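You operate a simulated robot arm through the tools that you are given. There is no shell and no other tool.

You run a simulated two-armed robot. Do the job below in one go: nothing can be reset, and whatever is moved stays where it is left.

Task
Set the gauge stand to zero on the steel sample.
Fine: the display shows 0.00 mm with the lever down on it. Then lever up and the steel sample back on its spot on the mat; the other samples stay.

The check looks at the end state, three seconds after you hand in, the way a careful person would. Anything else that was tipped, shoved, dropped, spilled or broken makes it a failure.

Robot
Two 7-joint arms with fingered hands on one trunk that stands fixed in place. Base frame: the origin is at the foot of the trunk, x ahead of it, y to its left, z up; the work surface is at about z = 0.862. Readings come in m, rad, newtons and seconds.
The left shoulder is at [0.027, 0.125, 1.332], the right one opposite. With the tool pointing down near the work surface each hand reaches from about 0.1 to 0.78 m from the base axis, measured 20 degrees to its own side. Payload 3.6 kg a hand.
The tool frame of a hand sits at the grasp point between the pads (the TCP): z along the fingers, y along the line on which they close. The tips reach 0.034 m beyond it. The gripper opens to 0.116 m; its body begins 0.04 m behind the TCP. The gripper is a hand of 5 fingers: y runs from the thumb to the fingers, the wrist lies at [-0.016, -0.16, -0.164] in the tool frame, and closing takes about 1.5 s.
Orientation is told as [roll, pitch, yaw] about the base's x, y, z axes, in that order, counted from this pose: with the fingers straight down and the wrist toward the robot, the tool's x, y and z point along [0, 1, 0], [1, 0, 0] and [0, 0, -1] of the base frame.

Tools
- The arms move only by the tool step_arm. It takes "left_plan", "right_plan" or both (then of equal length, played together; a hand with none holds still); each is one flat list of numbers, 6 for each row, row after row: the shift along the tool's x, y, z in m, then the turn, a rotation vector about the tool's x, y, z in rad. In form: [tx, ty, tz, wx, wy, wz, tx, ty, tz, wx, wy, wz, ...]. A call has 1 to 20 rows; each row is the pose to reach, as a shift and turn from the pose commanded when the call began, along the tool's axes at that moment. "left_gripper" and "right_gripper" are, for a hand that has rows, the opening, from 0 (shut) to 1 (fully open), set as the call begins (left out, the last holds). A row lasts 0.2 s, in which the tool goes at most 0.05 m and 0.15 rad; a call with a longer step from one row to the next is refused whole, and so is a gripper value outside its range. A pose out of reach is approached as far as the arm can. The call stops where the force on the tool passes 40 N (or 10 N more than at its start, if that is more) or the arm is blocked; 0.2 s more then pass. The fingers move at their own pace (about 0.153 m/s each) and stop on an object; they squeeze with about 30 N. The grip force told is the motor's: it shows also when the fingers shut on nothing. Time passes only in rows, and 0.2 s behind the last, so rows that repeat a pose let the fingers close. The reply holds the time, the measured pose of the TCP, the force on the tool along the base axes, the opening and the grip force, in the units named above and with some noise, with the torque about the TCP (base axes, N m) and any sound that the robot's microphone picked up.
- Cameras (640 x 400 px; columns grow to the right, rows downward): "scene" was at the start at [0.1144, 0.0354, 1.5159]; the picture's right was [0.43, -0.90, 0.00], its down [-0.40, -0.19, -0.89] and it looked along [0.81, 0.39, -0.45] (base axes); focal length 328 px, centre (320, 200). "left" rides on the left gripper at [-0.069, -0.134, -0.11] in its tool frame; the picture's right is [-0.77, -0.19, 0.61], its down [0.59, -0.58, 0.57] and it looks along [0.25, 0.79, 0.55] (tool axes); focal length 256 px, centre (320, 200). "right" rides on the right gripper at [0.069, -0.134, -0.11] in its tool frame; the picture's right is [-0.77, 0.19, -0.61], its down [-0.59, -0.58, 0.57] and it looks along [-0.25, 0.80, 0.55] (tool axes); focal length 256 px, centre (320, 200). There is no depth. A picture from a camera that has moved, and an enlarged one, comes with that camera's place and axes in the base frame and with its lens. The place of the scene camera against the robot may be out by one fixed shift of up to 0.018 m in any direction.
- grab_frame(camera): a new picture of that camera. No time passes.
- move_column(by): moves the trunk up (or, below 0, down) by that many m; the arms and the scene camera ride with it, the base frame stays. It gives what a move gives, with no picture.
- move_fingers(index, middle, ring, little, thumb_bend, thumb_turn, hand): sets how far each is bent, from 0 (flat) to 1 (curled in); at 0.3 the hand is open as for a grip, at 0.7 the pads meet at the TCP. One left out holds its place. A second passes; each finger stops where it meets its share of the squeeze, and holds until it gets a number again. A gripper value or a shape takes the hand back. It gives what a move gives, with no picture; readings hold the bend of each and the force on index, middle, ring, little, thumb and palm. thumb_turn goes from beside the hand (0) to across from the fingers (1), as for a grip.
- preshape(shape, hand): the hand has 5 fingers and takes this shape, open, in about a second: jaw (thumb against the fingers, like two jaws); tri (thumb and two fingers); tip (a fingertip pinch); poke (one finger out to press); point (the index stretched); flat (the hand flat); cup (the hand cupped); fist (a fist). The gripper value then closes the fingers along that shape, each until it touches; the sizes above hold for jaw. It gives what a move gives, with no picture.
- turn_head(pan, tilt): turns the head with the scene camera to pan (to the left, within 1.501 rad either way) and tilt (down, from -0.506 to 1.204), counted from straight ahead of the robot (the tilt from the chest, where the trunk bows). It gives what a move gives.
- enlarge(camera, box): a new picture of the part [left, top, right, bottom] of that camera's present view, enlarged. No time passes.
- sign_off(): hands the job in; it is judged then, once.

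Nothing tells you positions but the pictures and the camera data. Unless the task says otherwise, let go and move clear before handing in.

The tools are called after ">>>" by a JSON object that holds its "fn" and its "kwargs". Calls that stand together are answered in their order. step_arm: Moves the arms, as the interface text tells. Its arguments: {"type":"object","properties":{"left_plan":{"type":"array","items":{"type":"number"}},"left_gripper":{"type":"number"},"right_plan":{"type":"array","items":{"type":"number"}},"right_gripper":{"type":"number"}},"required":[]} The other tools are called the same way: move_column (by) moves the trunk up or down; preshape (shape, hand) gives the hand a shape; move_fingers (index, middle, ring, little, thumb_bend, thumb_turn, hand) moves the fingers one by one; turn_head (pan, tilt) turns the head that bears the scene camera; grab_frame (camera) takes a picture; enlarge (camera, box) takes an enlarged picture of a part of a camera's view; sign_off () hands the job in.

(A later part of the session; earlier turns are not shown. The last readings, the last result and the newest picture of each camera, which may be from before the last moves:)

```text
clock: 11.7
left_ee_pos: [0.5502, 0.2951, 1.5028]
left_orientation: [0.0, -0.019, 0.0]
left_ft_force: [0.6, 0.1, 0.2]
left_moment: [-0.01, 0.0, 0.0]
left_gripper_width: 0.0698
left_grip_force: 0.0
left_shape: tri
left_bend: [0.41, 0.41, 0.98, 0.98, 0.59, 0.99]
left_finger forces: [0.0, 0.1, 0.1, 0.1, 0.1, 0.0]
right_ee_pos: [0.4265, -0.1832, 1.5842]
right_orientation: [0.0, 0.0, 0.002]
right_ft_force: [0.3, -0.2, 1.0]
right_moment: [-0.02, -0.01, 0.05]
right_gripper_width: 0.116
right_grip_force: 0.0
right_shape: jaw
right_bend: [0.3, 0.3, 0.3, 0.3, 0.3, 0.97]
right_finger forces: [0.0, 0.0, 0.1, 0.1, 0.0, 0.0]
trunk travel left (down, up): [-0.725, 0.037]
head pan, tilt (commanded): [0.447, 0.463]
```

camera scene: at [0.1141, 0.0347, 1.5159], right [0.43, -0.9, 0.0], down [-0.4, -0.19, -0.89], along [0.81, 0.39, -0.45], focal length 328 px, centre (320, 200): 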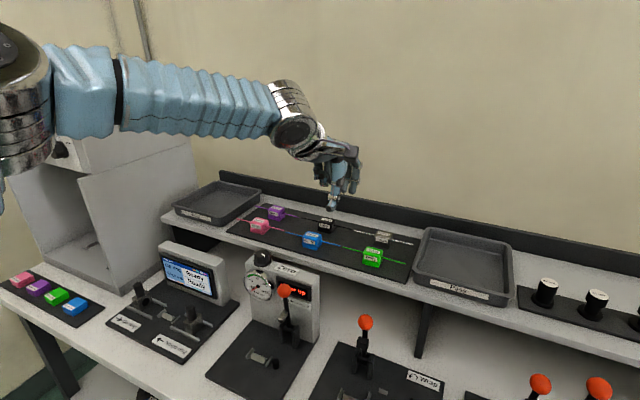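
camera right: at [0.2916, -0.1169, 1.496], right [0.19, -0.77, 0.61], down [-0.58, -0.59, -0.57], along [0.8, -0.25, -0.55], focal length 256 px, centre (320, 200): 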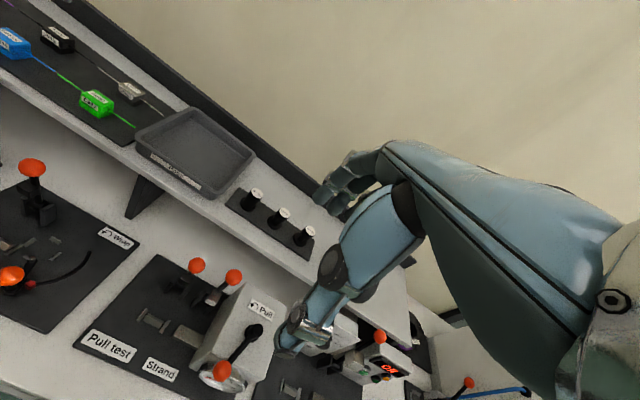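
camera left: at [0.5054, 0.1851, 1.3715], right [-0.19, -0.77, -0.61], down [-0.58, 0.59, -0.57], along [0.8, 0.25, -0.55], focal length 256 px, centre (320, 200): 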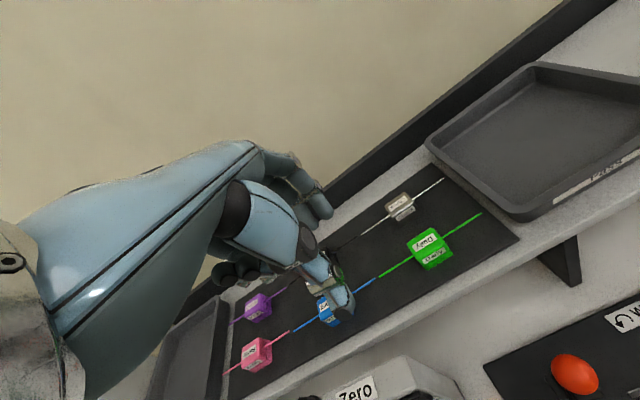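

>>> {"fn": "move_column", "kwargs": {"by": -0.3}}

>>> {"fn": "grab_frame", "kwargs": {"camera": "scene"}}

```text
clock: 14.7
left_ee_pos: [0.5509, 0.2938, 1.2047]
left_orientation: [0.001, -0.018, -0.002]
left_ft_force: [-0.2, -1.3, 1.0]
left_moment: [-0.01, -0.03, 0.03]
left_gripper_width: 0.0696
left_grip_force: 0.1
left_shape: tri
left_bend: [0.41, 0.41, 0.98, 0.98, 0.59, 0.99]
left_finger forces: [0.1, 0.1, 0.0, 0.1, 0.0, 0.1]
right_ee_pos: [0.4272, -0.1855, 1.2843]
right_orientation: [0.0, 0.001, 0.0]
right_ft_force: [0.1, -0.9, -0.2]
right_moment: [0.01, 0.01, -0.01]
right_gripper_width: 0.116
right_grip_force: 0.0
right_shape: jaw
right_bend: [0.3, 0.3, 0.3, 0.3, 0.3, 0.97]
right_finger forces: [0.1, 0.0, 0.0, 0.0, 0.0, 0.0]
trunk travel left (down, up): [-0.425, 0.337]
head pan, tilt (commanded): [0.447, 0.463]
```

```text
taken
camera scene: at [0.1311, 0.0349, 1.4153], right [0.43, -0.9, 0.0], down [-0.4, -0.19, -0.89], along [0.81, 0.39, -0.45], focal length 328 px, centre (320, 200)
```

scene: 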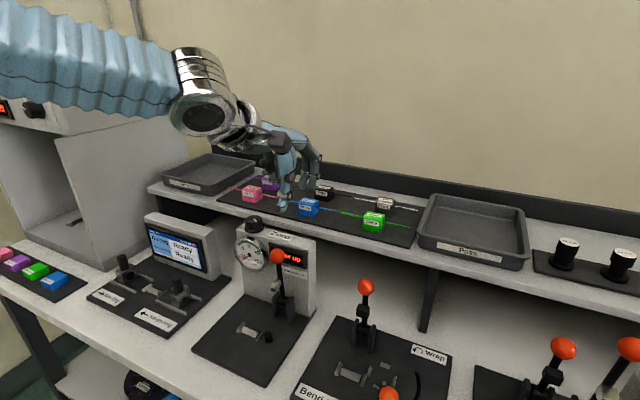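

The trunk is down; now I'll try moving the left hand forward to hover over the sample.

>>> {"fn": "step_arm", "kwargs": {"left_plan": [-0.0157, 0.0383, 0, 0.018, 0, 0, -0.0313, 0.0767, 0, 0.018, 0, 0, -0.047, 0.115, 0, 0.018, 0, 0, -0.0627, 0.1533, 0, 0.018, 0, 0, -0.0783, 0.1917, 0, 0.018, 0, 0, -0.094, 0.23, 0, 0.018, 0, 0]}}

```text
clock: 16.1
left_ee_pos: [0.6616, 0.2483, 1.2111]
left_orientation: [0.0, -0.002, 0.002]
left_ft_force: [-0.8, 0.0, 0.4]
left_moment: [0.03, -0.02, -0.03]
left_gripper_width: 0.0699
left_grip_force: 0.0
left_shape: tri
left_bend: [0.41, 0.41, 0.98, 0.98, 0.6, 0.99]
left_finger forces: [0.1, 0.0, 0.0, 0.0, 0.0, 0.1]
left hand out of reach, approached as far as the arm can: row 4, 5, 6
right_ee_pos: [0.4277, -0.1851, 1.2834]
right_orientation: [0.001, -0.001, 0.001]
right_ft_force: [0.2, 0.5, -0.6]
right_moment: [-0.01, 0.02, 0.02]
right_gripper_width: 0.1161
right_grip_force: 0.0
right_shape: jaw
right_bend: [0.3, 0.3, 0.3, 0.3, 0.3, 0.97]
right_finger forces: [0.1, 0.1, 0.0, 0.0, 0.0, 0.0]
trunk travel left (down, up): [-0.425, 0.337]
head pan, tilt (commanded): [0.447, 0.463]
```

The limit moved only slightly. I'll turn the head left to look at the arm's posture and understand the constraint.

>>> {"fn": "turn_head", "kwargs": {"pan": 0.9, "tilt": 0.3}}

>>> {"fn": "grab_frame", "kwargs": {"camera": "scene"}}

>>> {"fn": "grab_frame", "kwargs": {"camera": "right"}}

```text
clock: 17.0
left_ee_pos: [0.6598, 0.2476, 1.2109]
left_orientation: [-0.003, -0.002, -0.001]
left_ft_force: [-0.6, 0.4, -0.3]
left_moment: [0.02, 0.01, 0.0]
left_gripper_width: 0.0697
left_grip_force: 0.1
left_shape: tri
left_bend: [0.41, 0.41, 0.98, 0.98, 0.6, 0.99]
left_finger forces: [0.0, 0.1, 0.1, 0.0, 0.0, 0.0]
right_ee_pos: [0.4274, -0.1844, 1.2834]
right_orientation: [-0.001, 0.002, 0.002]
right_ft_force: [0.5, 0.1, 0.2]
right_moment: [0.01, -0.01, 0.0]
right_gripper_width: 0.1158
right_grip_force: 0.1
right_shape: jaw
right_bend: [0.3, 0.3, 0.3, 0.3, 0.3, 0.97]
right_finger forces: [0.0, 0.0, 0.1, 0.1, 0.0, 0.0]
trunk travel left (down, up): [-0.425, 0.337]
head pan, tilt (commanded): [0.901, 0.3]
```

```text
taken
camera scene: at [0.1067, 0.0682, 1.4303], right [0.78, -0.62, 0.0], down [-0.18, -0.23, -0.96], along [0.59, 0.75, -0.3], focal length 328 px, centre (320, 200)
```

scene: 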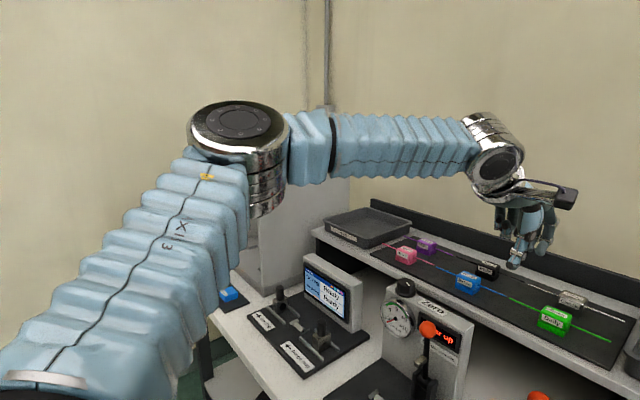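

```text
taken
camera right: at [0.2926, -0.116, 1.3951], right [0.19, -0.77, 0.61], down [-0.58, -0.59, -0.57], along [0.79, -0.25, -0.55], focal length 256 px, centre (320, 200)
```

right: 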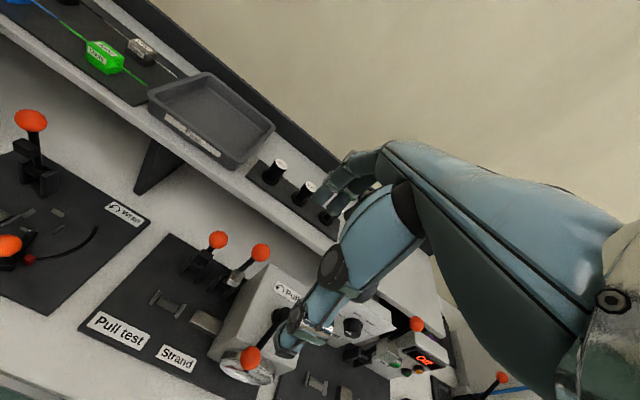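

The elbow sticks out left with the forearm pointing right, so the wrist's sideways bend may be the limit. I'll test a yaw toward the right while moving forward.

>>> {"fn": "step_arm", "kwargs": {"left_plan": [0, 0, 0, 0, 0, 0.12, 0, 0, 0, 0, 0, 0.24, 0, 0.03, 0, 0, 0, 0.3, 0, 0.06, 0, 0, 0, 0.3, 0, 0.09, 0, 0, 0, 0.3, 0, 0.12, 0, 0, 0, 0.3]}}

>>> {"fn": "grab_frame", "kwargs": {"camera": "scene"}}

```text
clock: 18.4
left_ee_pos: [0.6682, 0.2604, 1.2074]
left_orientation: [0.0, -0.001, -0.3]
left_ft_force: [-0.2, -0.2, -0.5]
left_moment: [-0.03, -0.03, -0.01]
left_gripper_width: 0.0698
left_grip_force: 0.0
left_shape: tri
left_bend: [0.41, 0.41, 0.98, 0.98, 0.6, 0.99]
left_finger forces: [0.1, 0.0, 0.0, 0.0, 0.1, 0.0]
left hand out of reach, approached as far as the arm can: row 3, 4, 5, 6
right_ee_pos: [0.4272, -0.1851, 1.2838]
right_orientation: [0.0, 0.0, 0.002]
right_ft_force: [0.6, 0.2, -0.1]
right_moment: [0.03, 0.0, -0.03]
right_gripper_width: 0.1158
right_grip_force: 0.0
right_shape: jaw
right_bend: [0.3, 0.3, 0.3, 0.3, 0.3, 0.97]
right_finger forces: [0.0, 0.0, 0.0, 0.0, 0.0, 0.0]
trunk travel left (down, up): [-0.425, 0.337]
head pan, tilt (commanded): [0.901, 0.3]
```

```text
taken
camera scene: at [0.1066, 0.0682, 1.4303], right [0.78, -0.62, 0.0], down [-0.18, -0.23, -0.96], along [0.59, 0.75, -0.3], focal length 328 px, centre (320, 200)
```

scene: 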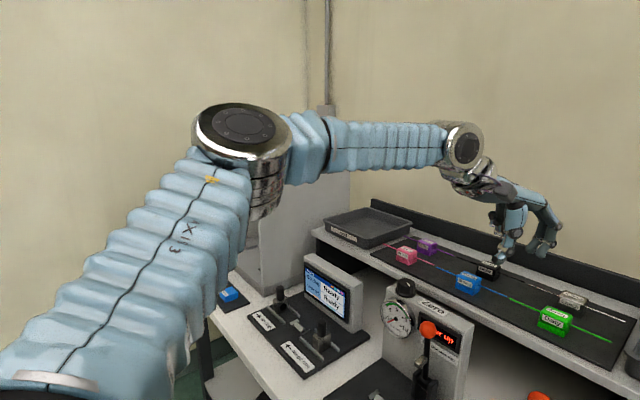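

Yaw is not the limit. I'll test whether a higher hand (relative to the shoulder) reaches further forward.

>>> {"fn": "step_arm", "kwargs": {"left_plan": [0, 0, -0.04, 0, 0, -0.1, 0, 0, -0.08, 0, 0, -0.2, 0, 0, -0.12, 0, 0, -0.3, 0.0089, 0.0287, -0.12, 0, 0, -0.3, 0.0178, 0.0573, -0.12, 0, 0, -0.3, 0.0266, 0.086, -0.12, 0, 0, -0.3, 0.0355, 0.1146, -0.12, 0, 0, -0.3]}}

```text
clock: 20.0
left_ee_pos: [0.6643, 0.2959, 1.2957]
left_orientation: [0.0, -0.003, 0.0]
left_ft_force: [0.1, 0.6, 0.0]
left_moment: [-0.01, -0.01, -0.01]
left_gripper_width: 0.0698
left_grip_force: 0.1
left_shape: tri
left_bend: [0.41, 0.41, 0.98, 0.98, 0.6, 0.99]
left_finger forces: [0.0, 0.0, 0.0, 0.0, 0.0, 0.1]
left hand out of reach, approached as far as the arm can: row 2, 3, 4, 5, 6, 7
right_ee_pos: [0.4274, -0.1846, 1.2836]
right_orientation: [-0.001, 0.003, 0.002]
right_ft_force: [-0.3, -0.1, 0.3]
right_moment: [0.0, -0.05, 0.02]
right_gripper_width: 0.116
right_grip_force: 0.0
right_shape: jaw
right_bend: [0.3, 0.3, 0.3, 0.3, 0.3, 0.97]
right_finger forces: [0.0, 0.1, 0.1, 0.0, 0.0, 0.0]
trunk travel left (down, up): [-0.425, 0.337]
head pan, tilt (commanded): [0.901, 0.3]
```

Still stuck near x≈0.665. I'll try extending where the arm straightens more naturally (further left), then sweep in.

>>> {"fn": "step_arm", "kwargs": {"left_plan": [0.035, 0, 0, 0, 0, 0, 0.07, 0, 0, 0, 0, 0, 0.1, 0.02, 0, 0, 0, 0, 0.1, 0.05, 0, 0, 0, 0, 0.1, 0.08, 0, 0, 0, 0, 0.1, 0.11, 0, 0, 0, 0]}}

>>> {"fn": "grab_frame", "kwargs": {"camera": "scene"}}

```text
clock: 21.4
left_ee_pos: [0.675, 0.3905, 1.2854]
left_orientation: [0.0, -0.002, 0.0]
left_ft_force: [0.7, 0.4, -0.1]
left_moment: [0.0, -0.02, 0.01]
left_gripper_width: 0.0696
left_grip_force: 0.2
left_shape: tri
left_bend: [0.41, 0.41, 0.98, 0.98, 0.6, 0.99]
left_finger forces: [0.0, 0.0, 0.1, 0.0, 0.1, 0.0]
left hand out of reach, approached as far as the arm can: row 3, 4, 5, 6
right_ee_pos: [0.4268, -0.1863, 1.2846]
right_orientation: [-0.001, 0.003, 0.002]
right_ft_force: [0.1, 0.1, -0.8]
right_moment: [0.03, 0.02, 0.0]
right_gripper_width: 0.1159
right_grip_force: 0.0
right_shape: jaw
right_bend: [0.3, 0.3, 0.3, 0.3, 0.3, 0.97]
right_finger forces: [0.1, 0.0, 0.0, 0.0, 0.0, 0.1]
trunk travel left (down, up): [-0.425, 0.337]
head pan, tilt (commanded): [0.901, 0.3]
```

```text
taken
camera scene: at [0.1067, 0.0683, 1.4303], right [0.78, -0.62, 0.0], down [-0.18, -0.23, -0.96], along [0.59, 0.75, -0.3], focal length 328 px, centre (320, 200)
```

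scene: 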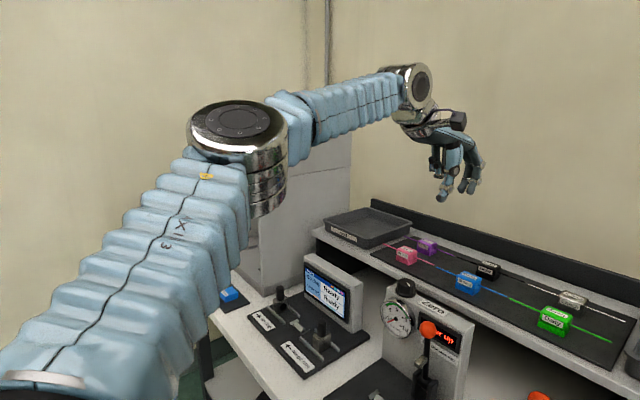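

The elbow has not moved at all: the upper arm is stuck at a shoulder limit. I'll retract the hand, then lower it relative to the shoulder so the elbow drops before extending again.

>>> {"fn": "step_arm", "kwargs": {"left_plan": [-0.018, -0.045, 0.007, 0, 0, 0, -0.036, -0.09, 0.014, 0, 0, 0, -0.054, -0.135, 0.021, 0, 0, 0, -0.072, -0.18, 0.028, 0, 0, 0, -0.09, -0.225, 0.035, 0, 0, 0, -0.09, -0.225, 0.075, 0, 0, 0, -0.09, -0.225, 0.115, 0, 0, 0]}}

>>> {"fn": "move_column", "kwargs": {"by": 0.3}}

>>> {"fn": "step_arm", "kwargs": {"left_plan": [0, 0, 0.04, 0, 0, 0, 0, 0, 0.08, 0, 0, 0, 0, 0, 0.12, 0, 0, 0, 0, 0, 0.16, 0, 0, 0, 0, 0, 0.2, 0, 0, 0, 0, 0, 0.24, 0, 0, 0, 0, 0, 0.28, 0, 0, 0]}}

>>> {"fn": "grab_frame", "kwargs": {"camera": "scene"}}

```text
clock: 23.0
left_ee_pos: [0.4524, 0.2979, 1.1713]
left_orientation: [-0.002, -0.002, 0.0]
left_ft_force: [-1.1, 0.1, -1.0]
left_moment: [0.0, -0.02, 0.02]
left_gripper_width: 0.0696
left_grip_force: 0.1
left_shape: tri
left_bend: [0.41, 0.41, 0.98, 0.98, 0.6, 0.99]
left_finger forces: [0.1, 0.0, 0.0, 0.0, 0.1, 0.0]
right_ee_pos: [0.4267, -0.1841, 1.2831]
right_orientation: [0.001, 0.001, 0.001]
right_ft_force: [0.6, 0.0, -0.7]
right_moment: [0.01, -0.01, 0.01]
right_gripper_width: 0.1157
right_grip_force: 0.1
right_shape: jaw
right_bend: [0.3, 0.3, 0.3, 0.3, 0.3, 0.97]
right_finger forces: [0.0, 0.1, 0.0, 0.0, 0.1, 0.0]
trunk travel left (down, up): [-0.425, 0.337]
head pan, tilt (commanded): [0.901, 0.3]
```

```text
clock: 26.0
left_ee_pos: [0.45, 0.2971, 1.4709]
left_orientation: [-0.002, -0.001, 0.002]
left_ft_force: [0.6, 0.1, -0.1]
left_moment: [0.0, 0.01, -0.01]
left_gripper_width: 0.0697
left_grip_force: 0.0
left_shape: tri
left_bend: [0.41, 0.41, 0.98, 0.98, 0.6, 0.99]
left_finger forces: [0.0, 0.0, 0.0, 0.0, 0.0, 0.1]
right_ee_pos: [0.4286, -0.1849, 1.5846]
right_orientation: [0.0, 0.001, 0.002]
right_ft_force: [0.1, 0.0, -0.4]
right_moment: [-0.01, 0.04, 0.01]
right_gripper_width: 0.1156
right_grip_force: 0.0
right_shape: jaw
right_bend: [0.3, 0.3, 0.3, 0.3, 0.3, 0.97]
right_finger forces: [0.0, 0.1, 0.0, 0.0, 0.0, 0.0]
trunk travel left (down, up): [-0.725, 0.037]
head pan, tilt (commanded): [0.901, 0.3]
```

```text
clock: 27.6
left_ee_pos: [0.4492, 0.3001, 1.188]
left_orientation: [0.001, -0.001, 0.0]
left_ft_force: [-0.2, 0.6, 0.0]
left_moment: [-0.02, 0.0, -0.04]
left_gripper_width: 0.07
left_grip_force: 0.0
left_shape: tri
left_bend: [0.41, 0.41, 0.98, 0.98, 0.6, 0.99]
left_finger forces: [0.0, 0.0, 0.0, 0.0, 0.0, 0.1]
right_ee_pos: [0.428, -0.1843, 1.5845]
right_orientation: [0.0, 0.001, 0.001]
right_ft_force: [0.5, -0.5, 0.0]
right_moment: [-0.01, -0.03, 0.0]
right_gripper_width: 0.1156
right_grip_force: 0.1
right_shape: jaw
right_bend: [0.3, 0.3, 0.3, 0.3, 0.3, 0.97]
right_finger forces: [0.1, 0.1, 0.0, 0.1, 0.0, 0.1]
trunk travel left (down, up): [-0.725, 0.037]
head pan, tilt (commanded): [0.901, 0.3]
```

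```text
taken
camera scene: at [0.0809, 0.0686, 1.7313], right [0.78, -0.62, 0.0], down [-0.18, -0.23, -0.96], along [0.59, 0.75, -0.3], focal length 328 px, centre (320, 200)
```

scene: 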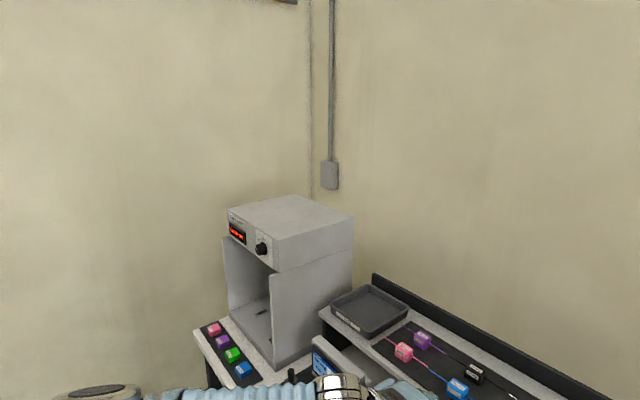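

That worked without flags; the elbow is lower now. I'll extend forward toward the sample at this height.

>>> {"fn": "step_arm", "kwargs": {"left_plan": [-0.0125, 0.041, -0.003, 0, 0, 0, -0.025, 0.0825, -0.006, 0, 0, 0, -0.0375, 0.124, -0.009, 0, 0, 0, -0.05, 0.165, -0.012, 0, 0, 0, -0.0625, 0.206, -0.012, 0, 0, 0, -0.075, 0.2475, -0.012, 0, 0, 0, -0.0875, 0.289, -0.012, 0, 0, 0, -0.1, 0.33, -0.012, 0, 0, 0]}}

```text
clock: 29.4
left_ee_pos: [0.7745, 0.1948, 1.2005]
left_orientation: [0.002, -0.003, -0.004]
left_ft_force: [-0.3, -0.2, 0.3]
left_moment: [0.02, 0.01, 0.0]
left_gripper_width: 0.0697
left_grip_force: 0.1
left_shape: tri
left_bend: [0.41, 0.41, 0.98, 0.98, 0.6, 0.99]
left_finger forces: [0.1, 0.0, 0.1, 0.0, 0.0, 0.0]
left hand out of reach, approached as far as the arm can: row 8
right_ee_pos: [0.4284, -0.1899, 1.5809]
right_orientation: [0.004, 0.001, 0.001]
right_ft_force: [0.4, -0.4, -0.8]
right_moment: [0.02, 0.01, 0.02]
right_gripper_width: 0.1159
right_grip_force: 0.1
right_shape: jaw
right_bend: [0.3, 0.3, 0.3, 0.3, 0.3, 0.97]
right_finger forces: [0.0, 0.0, 0.0, 0.0, 0.0, 0.0]
trunk travel left (down, up): [-0.725, 0.037]
head pan, tilt (commanded): [0.901, 0.3]
```

Reached hover at [0.775, 0.195, 1.2]. I'll lower the trunk a little (hand to z≈1.15), aim the head at the sample and look.

>>> {"fn": "move_column", "kwargs": {"by": -0.05}}

>>> {"fn": "turn_head", "kwargs": {"pan": 0.25, "tilt": 0.6}}

>>> {"fn": "grab_frame", "kwargs": {"camera": "scene"}}

>>> {"fn": "grab_frame", "kwargs": {"camera": "left"}}

>>> {"fn": "grab_frame", "kwargs": {"camera": "right"}}

```text
clock: 30.3
left_ee_pos: [0.774, 0.1986, 1.1507]
left_orientation: [-0.001, -0.004, 0.0]
left_ft_force: [-0.1, 0.0, -0.1]
left_moment: [0.01, 0.0, -0.02]
left_gripper_width: 0.0697
left_grip_force: 0.1
left_shape: tri
left_bend: [0.41, 0.41, 0.98, 0.98, 0.6, 0.99]
left_finger forces: [0.0, 0.0, 0.0, 0.1, 0.0, 0.0]
right_ee_pos: [0.4271, -0.1843, 1.533]
right_orientation: [-0.001, 0.0, 0.001]
right_ft_force: [0.1, -0.6, 0.0]
right_moment: [-0.02, -0.01, -0.03]
right_gripper_width: 0.1159
right_grip_force: 0.1
right_shape: jaw
right_bend: [0.3, 0.3, 0.3, 0.3, 0.3, 0.97]
right_finger forces: [0.1, 0.1, 0.0, 0.0, 0.0, 0.0]
trunk travel left (down, up): [-0.675, 0.087]
head pan, tilt (commanded): [0.901, 0.3]
```

```text
clock: 31.3
left_ee_pos: [0.7742, 0.1971, 1.1494]
left_orientation: [0.0, -0.002, -0.001]
left_ft_force: [0.2, -0.1, 0.6]
left_moment: [0.01, 0.0, -0.01]
left_gripper_width: 0.0699
left_grip_force: 0.1
left_shape: tri
left_bend: [0.41, 0.41, 0.98, 0.98, 0.6, 0.99]
left_finger forces: [0.0, 0.0, 0.0, 0.0, 0.0, 0.0]
right_ee_pos: [0.4274, -0.1829, 1.5343]
right_orientation: [0.0, 0.0, 0.002]
right_ft_force: [-0.1, 0.2, 0.6]
right_moment: [0.0, 0.05, -0.01]
right_gripper_width: 0.1157
right_grip_force: 0.1
right_shape: jaw
right_bend: [0.3, 0.3, 0.3, 0.3, 0.3, 0.97]
right_finger forces: [0.1, 0.0, 0.1, 0.1, 0.0, 0.0]
trunk travel left (down, up): [-0.675, 0.087]
head pan, tilt (commanded): [0.25, 0.6]
```

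```text
taken
camera scene: at [0.1094, 0.017, 1.6539], right [0.25, -0.97, 0.0], down [-0.55, -0.14, -0.83], along [0.8, 0.2, -0.56], focal length 328 px, centre (320, 200)
```

scene: 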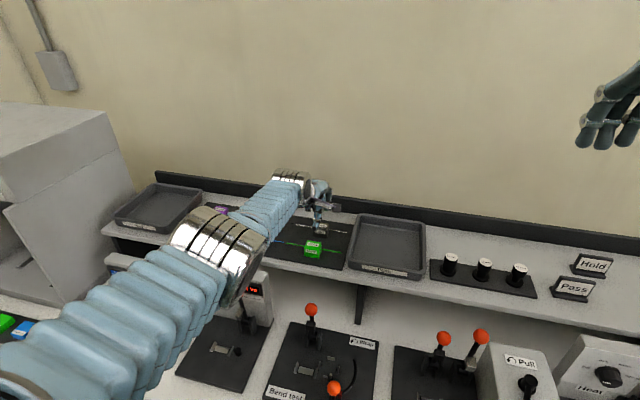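

```text
taken
camera left: at [0.6394, 0.1272, 1.2597], right [-0.19, -0.77, -0.61], down [-0.58, 0.59, -0.57], along [0.8, 0.25, -0.55], focal length 256 px, centre (320, 200)
```

left: 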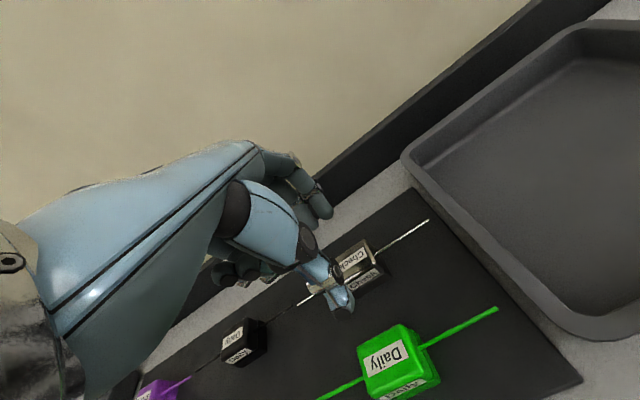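

```text
taken
camera right: at [0.2927, -0.116, 1.645], right [0.19, -0.77, 0.61], down [-0.58, -0.59, -0.57], along [0.79, -0.25, -0.55], focal length 256 px, centre (320, 200)
```

right: 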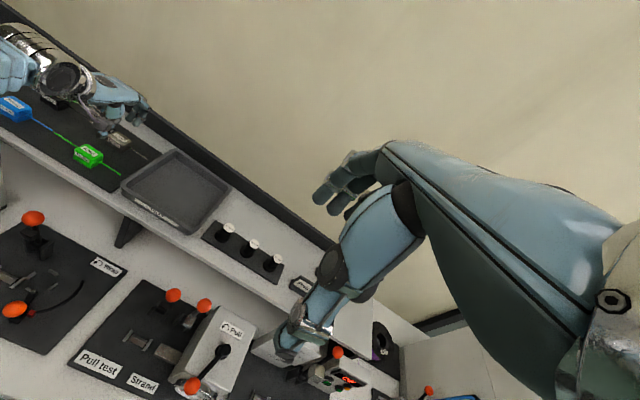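

The hand now hovers above the Check sample. Zooming in from all cameras to check alignment.

>>> {"fn": "enlarge", "kwargs": {"camera": "left", "box": [280, 170, 440, 330]}}

>>> {"fn": "enlarge", "kwargs": {"camera": "right", "box": [60, 60, 180, 180]}}

>>> {"fn": "enlarge", "kwargs": {"camera": "scene", "box": [270, 160, 380, 270]}}

```text
2.50 times, centred on (360, 250) of left
camera zoom: at [0.6394, 0.1272, 1.2597], right [-0.19, -0.77, -0.61], down [-0.58, 0.59, -0.57], along [0.8, 0.25, -0.55], focal length 640 px, centre (220, 75)
```

zoom: 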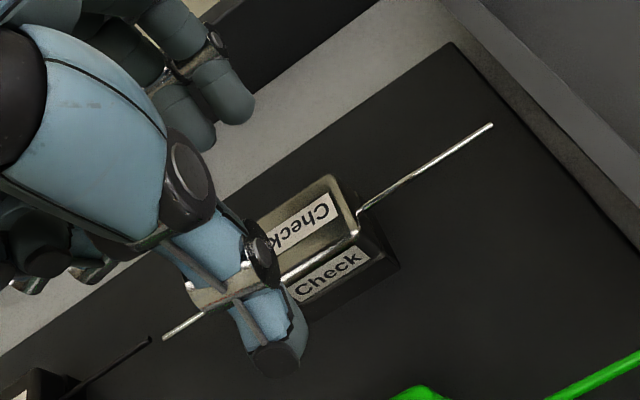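

```text
3.33 times, centred on (120, 120) of right
camera zoom: at [0.2927, -0.116, 1.645], right [0.19, -0.77, 0.61], down [-0.58, -0.59, -0.57], along [0.79, -0.25, -0.55], focal length 853 px, centre (987, 467)
```

zoom: 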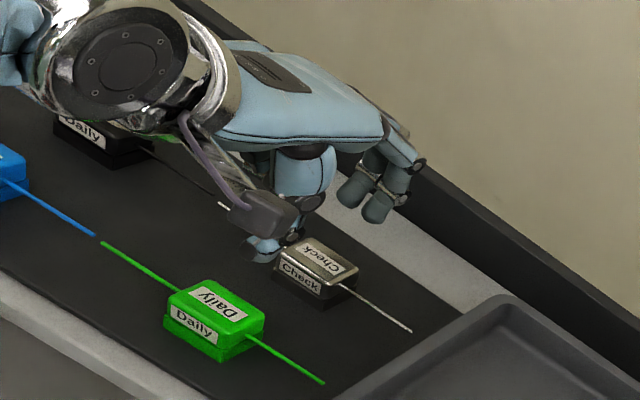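

```text
3.64 times, centred on (325, 215) of scene
camera zoom: at [0.1094, 0.017, 1.6539], right [0.25, -0.97, 0.0], down [-0.55, -0.14, -0.83], along [0.8, 0.2, -0.56], focal length 1194 px, centre (302, 146)
```

zoom: 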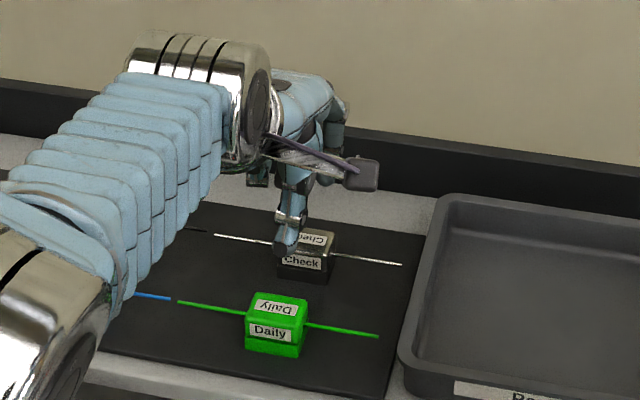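

The sample is centred at about [0.779, 0.1945]; the pinch is nearly centred on it. To gain reach margin I'll raise the hand 0.1 m and lower the trunk by the same amount, then fine-align.

>>> {"fn": "step_arm", "kwargs": {"left_plan": [0, 0, -0.035, 0, 0, 0, 0, 0, -0.07, 0, 0, 0, 0, 0, -0.1, 0, 0, 0]}}

>>> {"fn": "move_column", "kwargs": {"by": -0.1}}

>>> {"fn": "step_arm", "kwargs": {"left_plan": [-0.003, 0.005, 0, 0, 0, 0, -0.003, 0.005, 0, 0, 0, 0]}}

```text
clock: 32.1
left_ee_pos: [0.772, 0.1981, 1.2488]
left_orientation: [0.0, -0.003, -0.001]
left_ft_force: [0.2, 0.2, 0.5]
left_moment: [0.01, -0.04, 0.01]
left_gripper_width: 0.0699
left_grip_force: 0.1
left_shape: tri
left_bend: [0.41, 0.41, 0.98, 0.98, 0.6, 0.99]
left_finger forces: [0.1, 0.0, 0.0, 0.1, 0.1, 0.1]
right_ee_pos: [0.427, -0.1866, 1.533]
right_orientation: [0.0, 0.0, 0.002]
right_ft_force: [-0.3, -0.1, 0.2]
right_moment: [-0.03, -0.01, 0.01]
right_gripper_width: 0.116
right_grip_force: 0.2
right_shape: jaw
right_bend: [0.3, 0.3, 0.3, 0.3, 0.3, 0.97]
right_finger forces: [0.0, 0.0, 0.1, 0.0, 0.1, 0.0]
trunk travel left (down, up): [-0.675, 0.087]
head pan, tilt (commanded): [0.25, 0.6]
```

```text
clock: 33.5
left_ee_pos: [0.7725, 0.1966, 1.1517]
left_orientation: [0.001, -0.002, -0.001]
left_ft_force: [-0.9, 0.3, -0.3]
left_moment: [0.0, 0.01, -0.04]
left_gripper_width: 0.07
left_grip_force: 0.1
left_shape: tri
left_bend: [0.41, 0.41, 0.98, 0.98, 0.6, 0.99]
left_finger forces: [0.0, 0.0, 0.1, 0.1, 0.1, 0.0]
right_ee_pos: [0.4277, -0.1859, 1.4333]
right_orientation: [0.001, 0.0, 0.0]
right_ft_force: [0.0, -0.7, 0.4]
right_moment: [0.01, 0.0, 0.01]
right_gripper_width: 0.1159
right_grip_force: 0.0
right_shape: jaw
right_bend: [0.3, 0.3, 0.3, 0.3, 0.3, 0.97]
right_finger forces: [0.0, 0.0, 0.1, 0.0, 0.0, 0.1]
trunk travel left (down, up): [-0.575, 0.187]
head pan, tilt (commanded): [0.25, 0.6]
```

```text
clock: 34.0
left_ee_pos: [0.7776, 0.1933, 1.1507]
left_orientation: [0.001, -0.003, 0.001]
left_ft_force: [-0.7, 0.0, -0.4]
left_moment: [0.0, -0.03, 0.0]
left_gripper_width: 0.0697
left_grip_force: 0.1
left_shape: tri
left_bend: [0.41, 0.41, 0.98, 0.98, 0.6, 0.99]
left_finger forces: [0.0, 0.0, 0.1, 0.0, 0.0, 0.0]
right_ee_pos: [0.4276, -0.185, 1.4339]
right_orientation: [0.0, 0.0, 0.001]
right_ft_force: [-0.2, 0.1, -0.5]
right_moment: [0.0, 0.0, -0.03]
right_gripper_width: 0.1159
right_grip_force: 0.1
right_shape: jaw
right_bend: [0.3, 0.3, 0.3, 0.3, 0.3, 0.97]
right_finger forces: [0.0, 0.0, 0.0, 0.1, 0.0, 0.0]
trunk travel left (down, up): [-0.575, 0.187]
head pan, tilt (commanded): [0.25, 0.6]
```

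Aligned at [0.778, 0.1935, 1.151]. I'll descend partway so the tips are just at the block's top and check clearances.

>>> {"fn": "step_arm", "kwargs": {"left_plan": [0.0005, 0.001, 0.015, 0, 0, 0, 0.0005, 0.001, 0.028, 0, 0, 0]}}

>>> {"fn": "enlarge", "kwargs": {"camera": "left", "box": [280, 170, 440, 330]}}

>>> {"fn": "enlarge", "kwargs": {"camera": "right", "box": [40, 40, 180, 180]}}

>>> {"fn": "enlarge", "kwargs": {"camera": "scene", "box": [270, 130, 380, 240]}}

```text
clock: 34.6
left_ee_pos: [0.7785, 0.1933, 1.1212]
left_orientation: [-0.001, -0.003, -0.001]
left_ft_force: [0.6, -0.6, 0.1]
left_moment: [0.0, 0.05, 0.01]
left_gripper_width: 0.07
left_grip_force: 0.1
left_shape: tri
left_bend: [0.41, 0.41, 0.98, 0.98, 0.6, 0.99]
left_finger forces: [0.1, 0.0, 0.0, 0.0, 0.0, 0.0]
right_ee_pos: [0.4274, -0.1857, 1.4333]
right_orientation: [0.001, 0.002, 0.004]
right_ft_force: [-1.7, -0.2, 0.5]
right_moment: [-0.02, 0.01, 0.0]
right_gripper_width: 0.116
right_grip_force: 0.1
right_shape: jaw
right_bend: [0.3, 0.3, 0.3, 0.3, 0.3, 0.97]
right_finger forces: [0.0, 0.1, 0.1, 0.0, 0.0, 0.0]
trunk travel left (down, up): [-0.575, 0.187]
head pan, tilt (commanded): [0.25, 0.6]
```

```text
2.50 times, centred on (360, 250) of left
camera zoom: at [0.6447, 0.1247, 1.232], right [-0.19, -0.77, -0.61], down [-0.58, 0.59, -0.57], along [0.8, 0.25, -0.55], focal length 640 px, centre (220, 75)
```

zoom: 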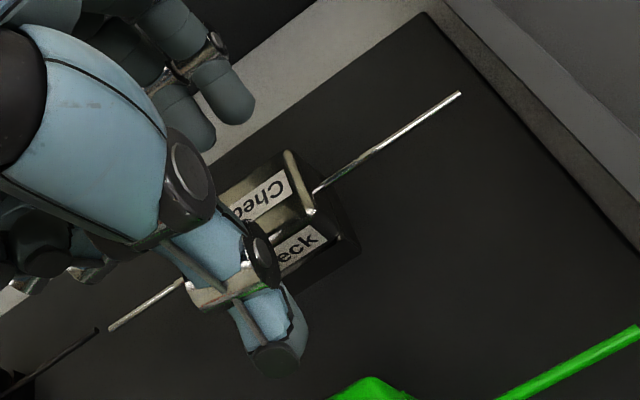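

```text
2.86 times, centred on (110, 110) of right
camera zoom: at [0.2928, -0.1161, 1.545], right [0.19, -0.77, 0.61], down [-0.58, -0.59, -0.57], along [0.79, -0.25, -0.55], focal length 731 px, centre (920, 457)
```

zoom: 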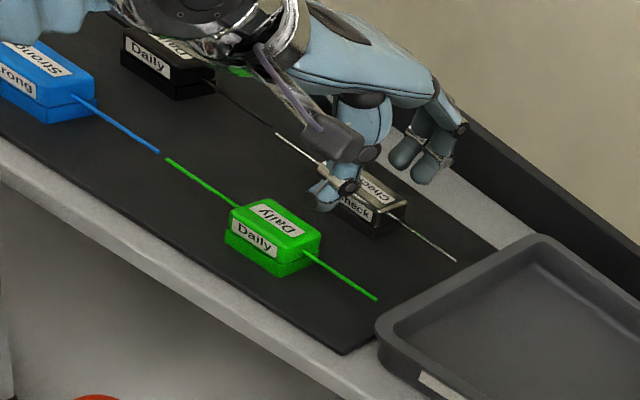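

```text
3.64 times, centred on (325, 185) of scene
camera zoom: at [0.1132, 0.0169, 1.5537], right [0.25, -0.97, 0.0], down [-0.55, -0.14, -0.82], along [0.8, 0.2, -0.57], focal length 1194 px, centre (302, 254)
```

zoom: 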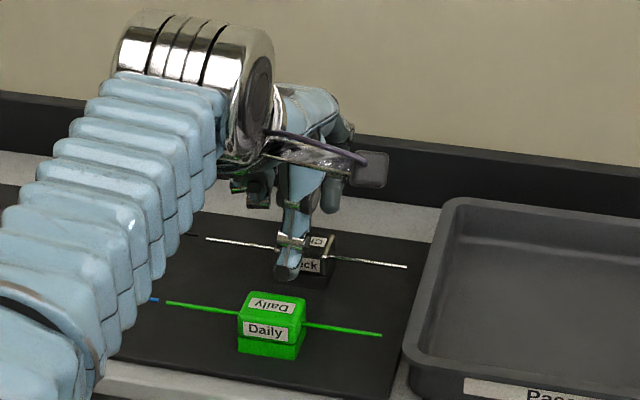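

Alignment is good (TCP within ~2 mm of the block centre). I'll narrow the opening slightly for green-block clearance and descend to grasp height.

>>> {"fn": "step_arm", "kwargs": {"left_plan": [0, 0.001, 0, 0, 0, 0, 0, 0.001, 0, 0, 0, 0, 0, 0.001, 0.01, 0, 0, 0, 0, 0.001, 0.019, 0, 0, 0], "left_gripper": 0.5}}

>>> {"fn": "enlarge", "kwargs": {"camera": "left", "box": [280, 170, 440, 330]}}

>>> {"fn": "enlarge", "kwargs": {"camera": "right", "box": [70, 60, 150, 140]}}

```text
clock: 35.6
left_ee_pos: [0.7818, 0.1932, 1.1035]
left_orientation: [0.0, -0.003, 0.0]
left_ft_force: [0.3, -0.9, -0.5]
left_moment: [-0.02, -0.03, -0.03]
left_gripper_width: 0.0585
left_grip_force: 0.0
left_shape: tri
left_bend: [0.43, 0.45, 0.98, 0.98, 0.64, 1.0]
left_finger forces: [0.0, 0.1, 0.0, 0.0, 0.0, 0.0]
right_ee_pos: [0.4269, -0.186, 1.4328]
right_orientation: [0.002, 0.0, 0.0]
right_ft_force: [-0.7, -0.4, 0.6]
right_moment: [0.0, 0.03, 0.0]
right_gripper_width: 0.1157
right_grip_force: 0.0
right_shape: jaw
right_bend: [0.3, 0.3, 0.3, 0.3, 0.3, 0.97]
right_finger forces: [0.0, 0.0, 0.0, 0.0, 0.1, 0.0]
trunk travel left (down, up): [-0.575, 0.187]
head pan, tilt (commanded): [0.25, 0.6]
```

```text
2.50 times, centred on (360, 250) of left
camera zoom: at [0.6467, 0.1245, 1.2131], right [-0.19, -0.77, -0.61], down [-0.58, 0.59, -0.57], along [0.8, 0.25, -0.55], focal length 640 px, centre (220, 75)
```

zoom: 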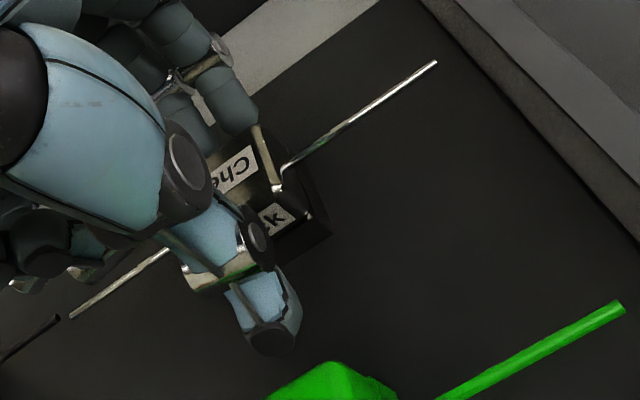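

```text
5.00 times, centred on (110, 100) of right
camera zoom: at [0.2928, -0.1162, 1.545], right [0.19, -0.77, 0.61], down [-0.58, -0.59, -0.57], along [0.79, -0.25, -0.55], focal length 1280 px, centre (1370, 700)
```

zoom: 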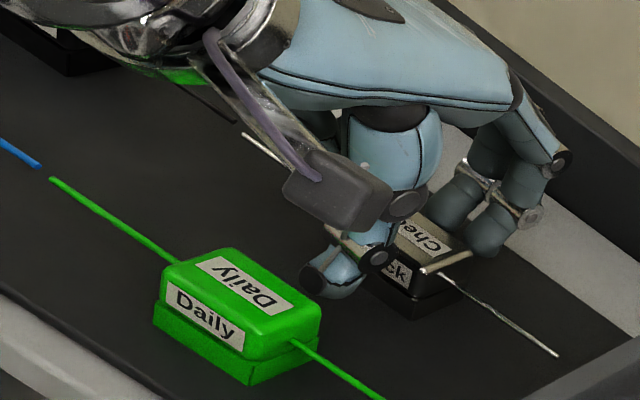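

Fingers straddle the block with no contact. Closing the pinch now.

>>> {"fn": "step_arm", "kwargs": {"left_plan": [0, 0, 0, 0, 0, 0, 0, 0, 0, 0, 0, 0, 0, 0, 0, 0, 0, 0, 0, 0, 0, 0, 0, 0, 0, 0, 0, 0, 0, 0, 0, 0, 0, 0, 0, 0, 0, 0, 0, 0, 0, 0, 0, 0, 0, 0, 0, 0], "left_gripper": 0.0}}

>>> {"fn": "enlarge", "kwargs": {"camera": "left", "box": [280, 170, 440, 330]}}

>>> {"fn": "enlarge", "kwargs": {"camera": "right", "box": [70, 60, 150, 140]}}

```text
clock: 37.5
left_ee_pos: [0.7806, 0.1951, 1.1035]
left_orientation: [0.001, -0.003, 0.001]
left_ft_force: [1.1, -0.9, 4.6]
left_moment: [-0.03, -0.13, -0.04]
left_gripper_width: 0.0276
left_grip_force: 30.4
left_shape: tri
left_bend: [0.55, 0.57, 1.0, 1.0, 0.7, 1.0]
left_finger forces: [17.3, 15.8, 0.0, 0.1, 32.1, 0.1]
right_ee_pos: [0.4271, -0.185, 1.4329]
right_orientation: [0.002, 0.0, 0.002]
right_ft_force: [-0.2, -0.1, 0.0]
right_moment: [0.01, 0.0, 0.02]
right_gripper_width: 0.1162
right_grip_force: 0.0
right_shape: jaw
right_bend: [0.3, 0.3, 0.3, 0.3, 0.3, 0.97]
right_finger forces: [0.1, 0.0, 0.0, 0.1, 0.0, 0.1]
trunk travel left (down, up): [-0.575, 0.187]
head pan, tilt (commanded): [0.25, 0.6]
```

```text
2.50 times, centred on (360, 250) of left
camera zoom: at [0.6464, 0.1245, 1.2135], right [-0.19, -0.77, -0.61], down [-0.58, 0.59, -0.57], along [0.8, 0.25, -0.55], focal length 640 px, centre (220, 75)
```

zoom: 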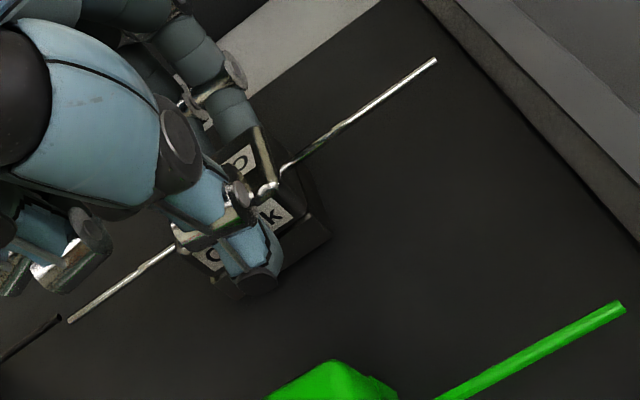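

```text
5.00 times, centred on (110, 100) of right
camera zoom: at [0.2923, -0.1164, 1.5451], right [0.19, -0.77, 0.61], down [-0.58, -0.59, -0.57], along [0.8, -0.25, -0.55], focal length 1280 px, centre (1370, 700)
```

zoom: 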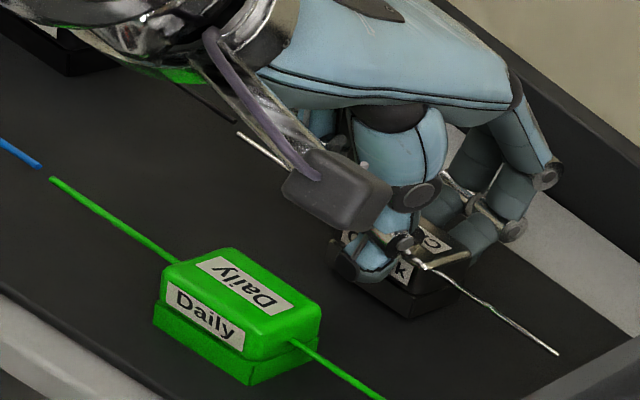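

Firm grip (30 N), sample barely moved; grasp pose recorded as [0.781, 0.194, 1.1035]. Lifting 0.05 m and checking what comes up.

>>> {"fn": "step_arm", "kwargs": {"left_plan": [0, 0, -0.01, 0, 0, 0, 0, 0, -0.025, 0, 0, 0, 0, 0, -0.04, 0, 0, 0, 0, 0, -0.055, 0, 0, 0]}}

>>> {"fn": "enlarge", "kwargs": {"camera": "right", "box": [70, 40, 170, 140]}}

>>> {"fn": "enlarge", "kwargs": {"camera": "left", "box": [280, 170, 440, 330]}}

>>> {"fn": "enlarge", "kwargs": {"camera": "scene", "box": [280, 140, 370, 220]}}

```text
clock: 38.5
left_ee_pos: [0.7815, 0.1936, 1.1582]
left_orientation: [-0.001, -0.003, 0.001]
left_ft_force: [0.0, -0.7, -0.4]
left_moment: [0.03, 0.0, 0.01]
left_gripper_width: 0.0274
left_grip_force: 30.1
left_shape: tri
left_bend: [0.55, 0.57, 1.0, 1.0, 0.7, 1.0]
left_finger forces: [16.4, 15.4, 0.0, 0.1, 31.8, 0.1]
right_ee_pos: [0.4277, -0.1862, 1.4335]
right_orientation: [-0.001, 0.002, 0.001]
right_ft_force: [0.5, 0.8, -0.4]
right_moment: [0.01, 0.02, -0.03]
right_gripper_width: 0.1159
right_grip_force: 0.1
right_shape: jaw
right_bend: [0.3, 0.3, 0.3, 0.3, 0.3, 0.97]
right_finger forces: [0.0, 0.1, 0.1, 0.1, 0.0, 0.0]
trunk travel left (down, up): [-0.575, 0.187]
head pan, tilt (commanded): [0.25, 0.6]
```

```text
4.00 times, centred on (120, 90) of right
camera zoom: at [0.2925, -0.1162, 1.5451], right [0.19, -0.77, 0.61], down [-0.58, -0.59, -0.57], along [0.8, -0.25, -0.55], focal length 1024 px, centre (1120, 640)
```

zoom: 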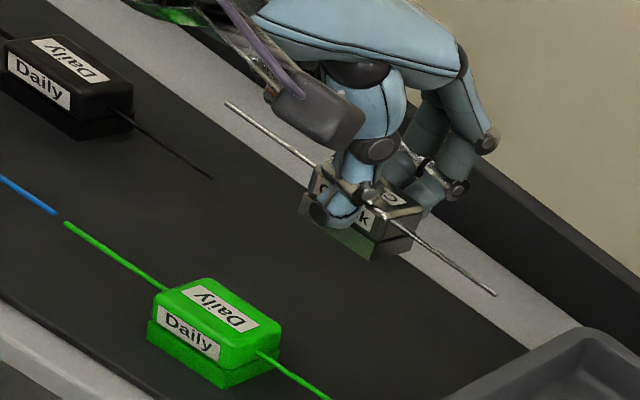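

```text
2.50 times, centred on (360, 250) of left
camera zoom: at [0.6461, 0.1243, 1.2677], right [-0.19, -0.77, -0.61], down [-0.58, 0.59, -0.57], along [0.8, 0.25, -0.55], focal length 640 px, centre (220, 75)
```

zoom: 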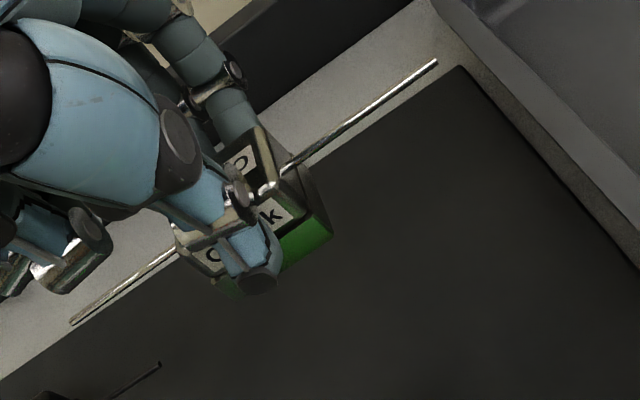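

```text
5.00 times, centred on (325, 180) of scene
camera zoom: at [0.1129, 0.0167, 1.5537], right [0.25, -0.97, 0.0], down [-0.55, -0.14, -0.82], along [0.8, 0.2, -0.57], focal length 1642 px, centre (295, 300)
```

zoom: 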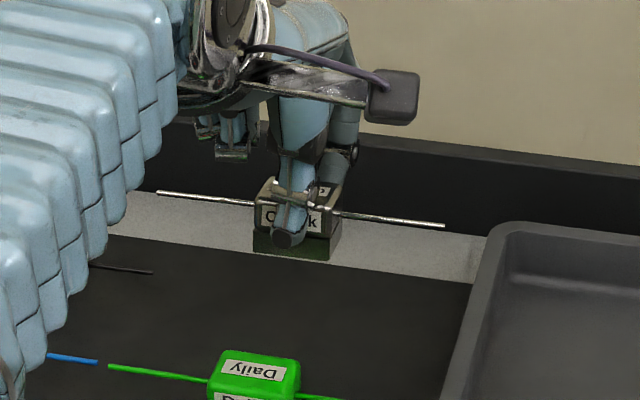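

The whole block including the skirt lifted; nothing else moved. The ridge centre triangulates to about [0.501, 0.387] and the anvil peg [0.502, 0.341]; I'll carry the sample there at a safe height.

>>> {"fn": "step_arm", "kwargs": {"left_plan": [0, 0, -0.03, 0, 0, 0, 0, 0, -0.06, 0, 0, 0, 0.024, -0.035, -0.06, 0, 0, 0, 0.048, -0.07, -0.06, 0, 0, 0, 0.072, -0.105, -0.06, 0, 0, 0, 0.097, -0.14, -0.06, 0, 0, 0, 0.121, -0.175, -0.06, 0, 0, 0, 0.145, -0.21, -0.06, 0, 0, 0, 0.169, -0.245, -0.06, 0, 0, 0, 0.193, -0.28, -0.06, 0, 0, 0]}}

>>> {"fn": "turn_head", "kwargs": {"pan": 0.6, "tilt": 0.75}}

>>> {"fn": "grab_frame", "kwargs": {"camera": "scene"}}

>>> {"fn": "grab_frame", "kwargs": {"camera": "left"}}

```text
clock: 40.6
left_ee_pos: [0.4975, 0.3882, 1.2198]
left_orientation: [0.001, -0.003, -0.001]
left_ft_force: [0.4, 0.1, -0.1]
left_moment: [0.05, -0.02, 0.0]
left_gripper_width: 0.0271
left_grip_force: 30.1
left_shape: tri
left_bend: [0.55, 0.57, 1.0, 1.0, 0.7, 1.0]
left_finger forces: [16.2, 15.2, 0.1, 0.1, 31.4, 0.0]
right_ee_pos: [0.4262, -0.1849, 1.4345]
right_orientation: [0.001, 0.0, 0.002]
right_ft_force: [-1.0, 0.9, 0.3]
right_moment: [0.01, -0.04, 0.01]
right_gripper_width: 0.1157
right_grip_force: 0.0
right_shape: jaw
right_bend: [0.3, 0.3, 0.3, 0.3, 0.3, 0.97]
right_finger forces: [0.1, 0.1, 0.0, 0.0, 0.1, 0.0]
trunk travel left (down, up): [-0.575, 0.187]
head pan, tilt (commanded): [0.25, 0.6]
```

```text
clock: 41.5
left_ee_pos: [0.4991, 0.3885, 1.2193]
left_orientation: [0.0, -0.002, 0.0]
left_ft_force: [0.1, 0.4, -0.2]
left_moment: [0.0, 0.01, -0.01]
left_gripper_width: 0.0271
left_grip_force: 30.3
left_shape: tri
left_bend: [0.55, 0.57, 1.0, 1.0, 0.7, 1.0]
left_finger forces: [16.2, 15.2, 0.1, 0.1, 31.4, 0.0]
right_ee_pos: [0.4265, -0.1851, 1.4328]
right_orientation: [0.001, 0.0, 0.002]
right_ft_force: [-0.3, -0.2, -0.1]
right_moment: [-0.01, 0.0, -0.04]
right_gripper_width: 0.1157
right_grip_force: 0.2
right_shape: jaw
right_bend: [0.3, 0.3, 0.3, 0.3, 0.3, 0.97]
right_finger forces: [0.0, 0.0, 0.0, 0.0, 0.0, 0.0]
trunk travel left (down, up): [-0.575, 0.187]
head pan, tilt (commanded): [0.6, 0.75]
```

```text
taken
camera scene: at [0.0956, 0.042, 1.5409], right [0.56, -0.83, 0.0], down [-0.56, -0.39, -0.73], along [0.6, 0.41, -0.68], focal length 328 px, centre (320, 200)
```

scene: 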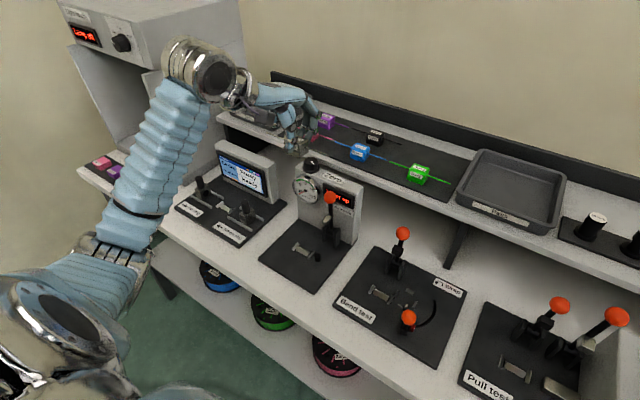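

```text
taken
camera left: at [0.3647, 0.3188, 1.3289], right [-0.19, -0.77, -0.61], down [-0.58, 0.59, -0.57], along [0.8, 0.25, -0.55], focal length 256 px, centre (320, 200)
```

left: 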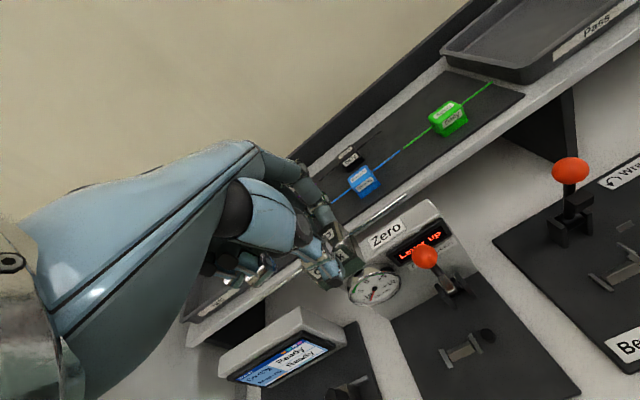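

Above the stand now. Descending to z≈0.99 (sample bottom ~0.94), still clear of the cradle, to check alignment.

>>> {"fn": "step_arm", "kwargs": {"left_plan": [-0.001, 0.002, 0.04, 0, 0, 0, -0.0015, 0.002, 0.08, 0, 0, 0, -0.0015, 0.002, 0.12, 0, 0, 0, -0.0015, 0.002, 0.16, 0, 0, 0, -0.0015, 0.002, 0.2, 0, 0, 0, -0.0015, 0.002, 0.23, 0, 0, 0]}}

>>> {"fn": "grab_frame", "kwargs": {"camera": "left"}}

>>> {"fn": "enlarge", "kwargs": {"camera": "scene", "box": [250, 140, 390, 300]}}

```text
clock: 42.9
left_ee_pos: [0.5021, 0.3861, 0.9879]
left_orientation: [0.0, -0.002, 0.0]
left_ft_force: [-0.1, 0.4, -0.6]
left_moment: [-0.03, -0.02, 0.0]
left_gripper_width: 0.0273
left_grip_force: 29.7
left_shape: tri
left_bend: [0.55, 0.57, 1.0, 1.0, 0.7, 1.0]
left_finger forces: [16.0, 15.1, 0.0, 0.1, 30.9, 0.1]
right_ee_pos: [0.4275, -0.1846, 1.4334]
right_orientation: [-0.001, 0.002, 0.003]
right_ft_force: [-0.2, 0.1, -0.8]
right_moment: [0.02, 0.01, 0.01]
right_gripper_width: 0.1163
right_grip_force: 0.0
right_shape: jaw
right_bend: [0.3, 0.3, 0.3, 0.3, 0.3, 0.97]
right_finger forces: [0.0, 0.0, 0.0, 0.0, 0.1, 0.1]
trunk travel left (down, up): [-0.575, 0.187]
head pan, tilt (commanded): [0.6, 0.75]
```

```text
taken
camera left: at [0.3679, 0.3162, 1.0976], right [-0.19, -0.77, -0.61], down [-0.58, 0.59, -0.57], along [0.8, 0.25, -0.55], focal length 256 px, centre (320, 200)
```

left: 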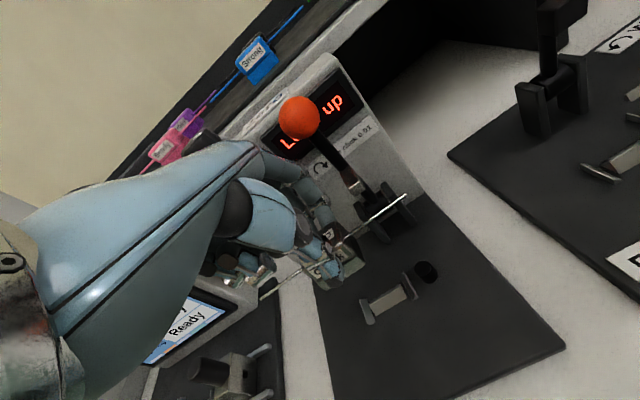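

```text
2.50 times, centred on (320, 220) of scene
camera zoom: at [0.0958, 0.0422, 1.5408], right [0.57, -0.82, 0.0], down [-0.56, -0.39, -0.73], along [0.6, 0.41, -0.68], focal length 821 px, centre (320, 150)
```

zoom: 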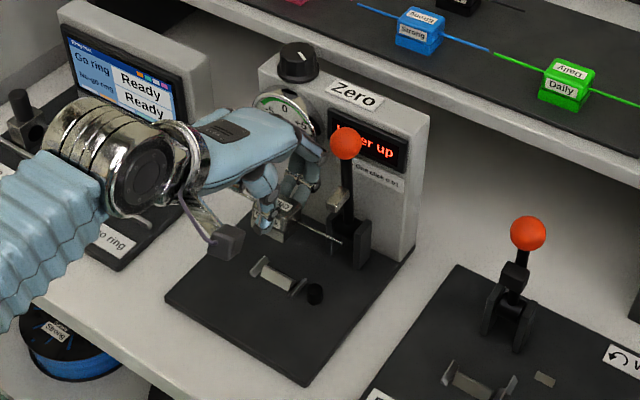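

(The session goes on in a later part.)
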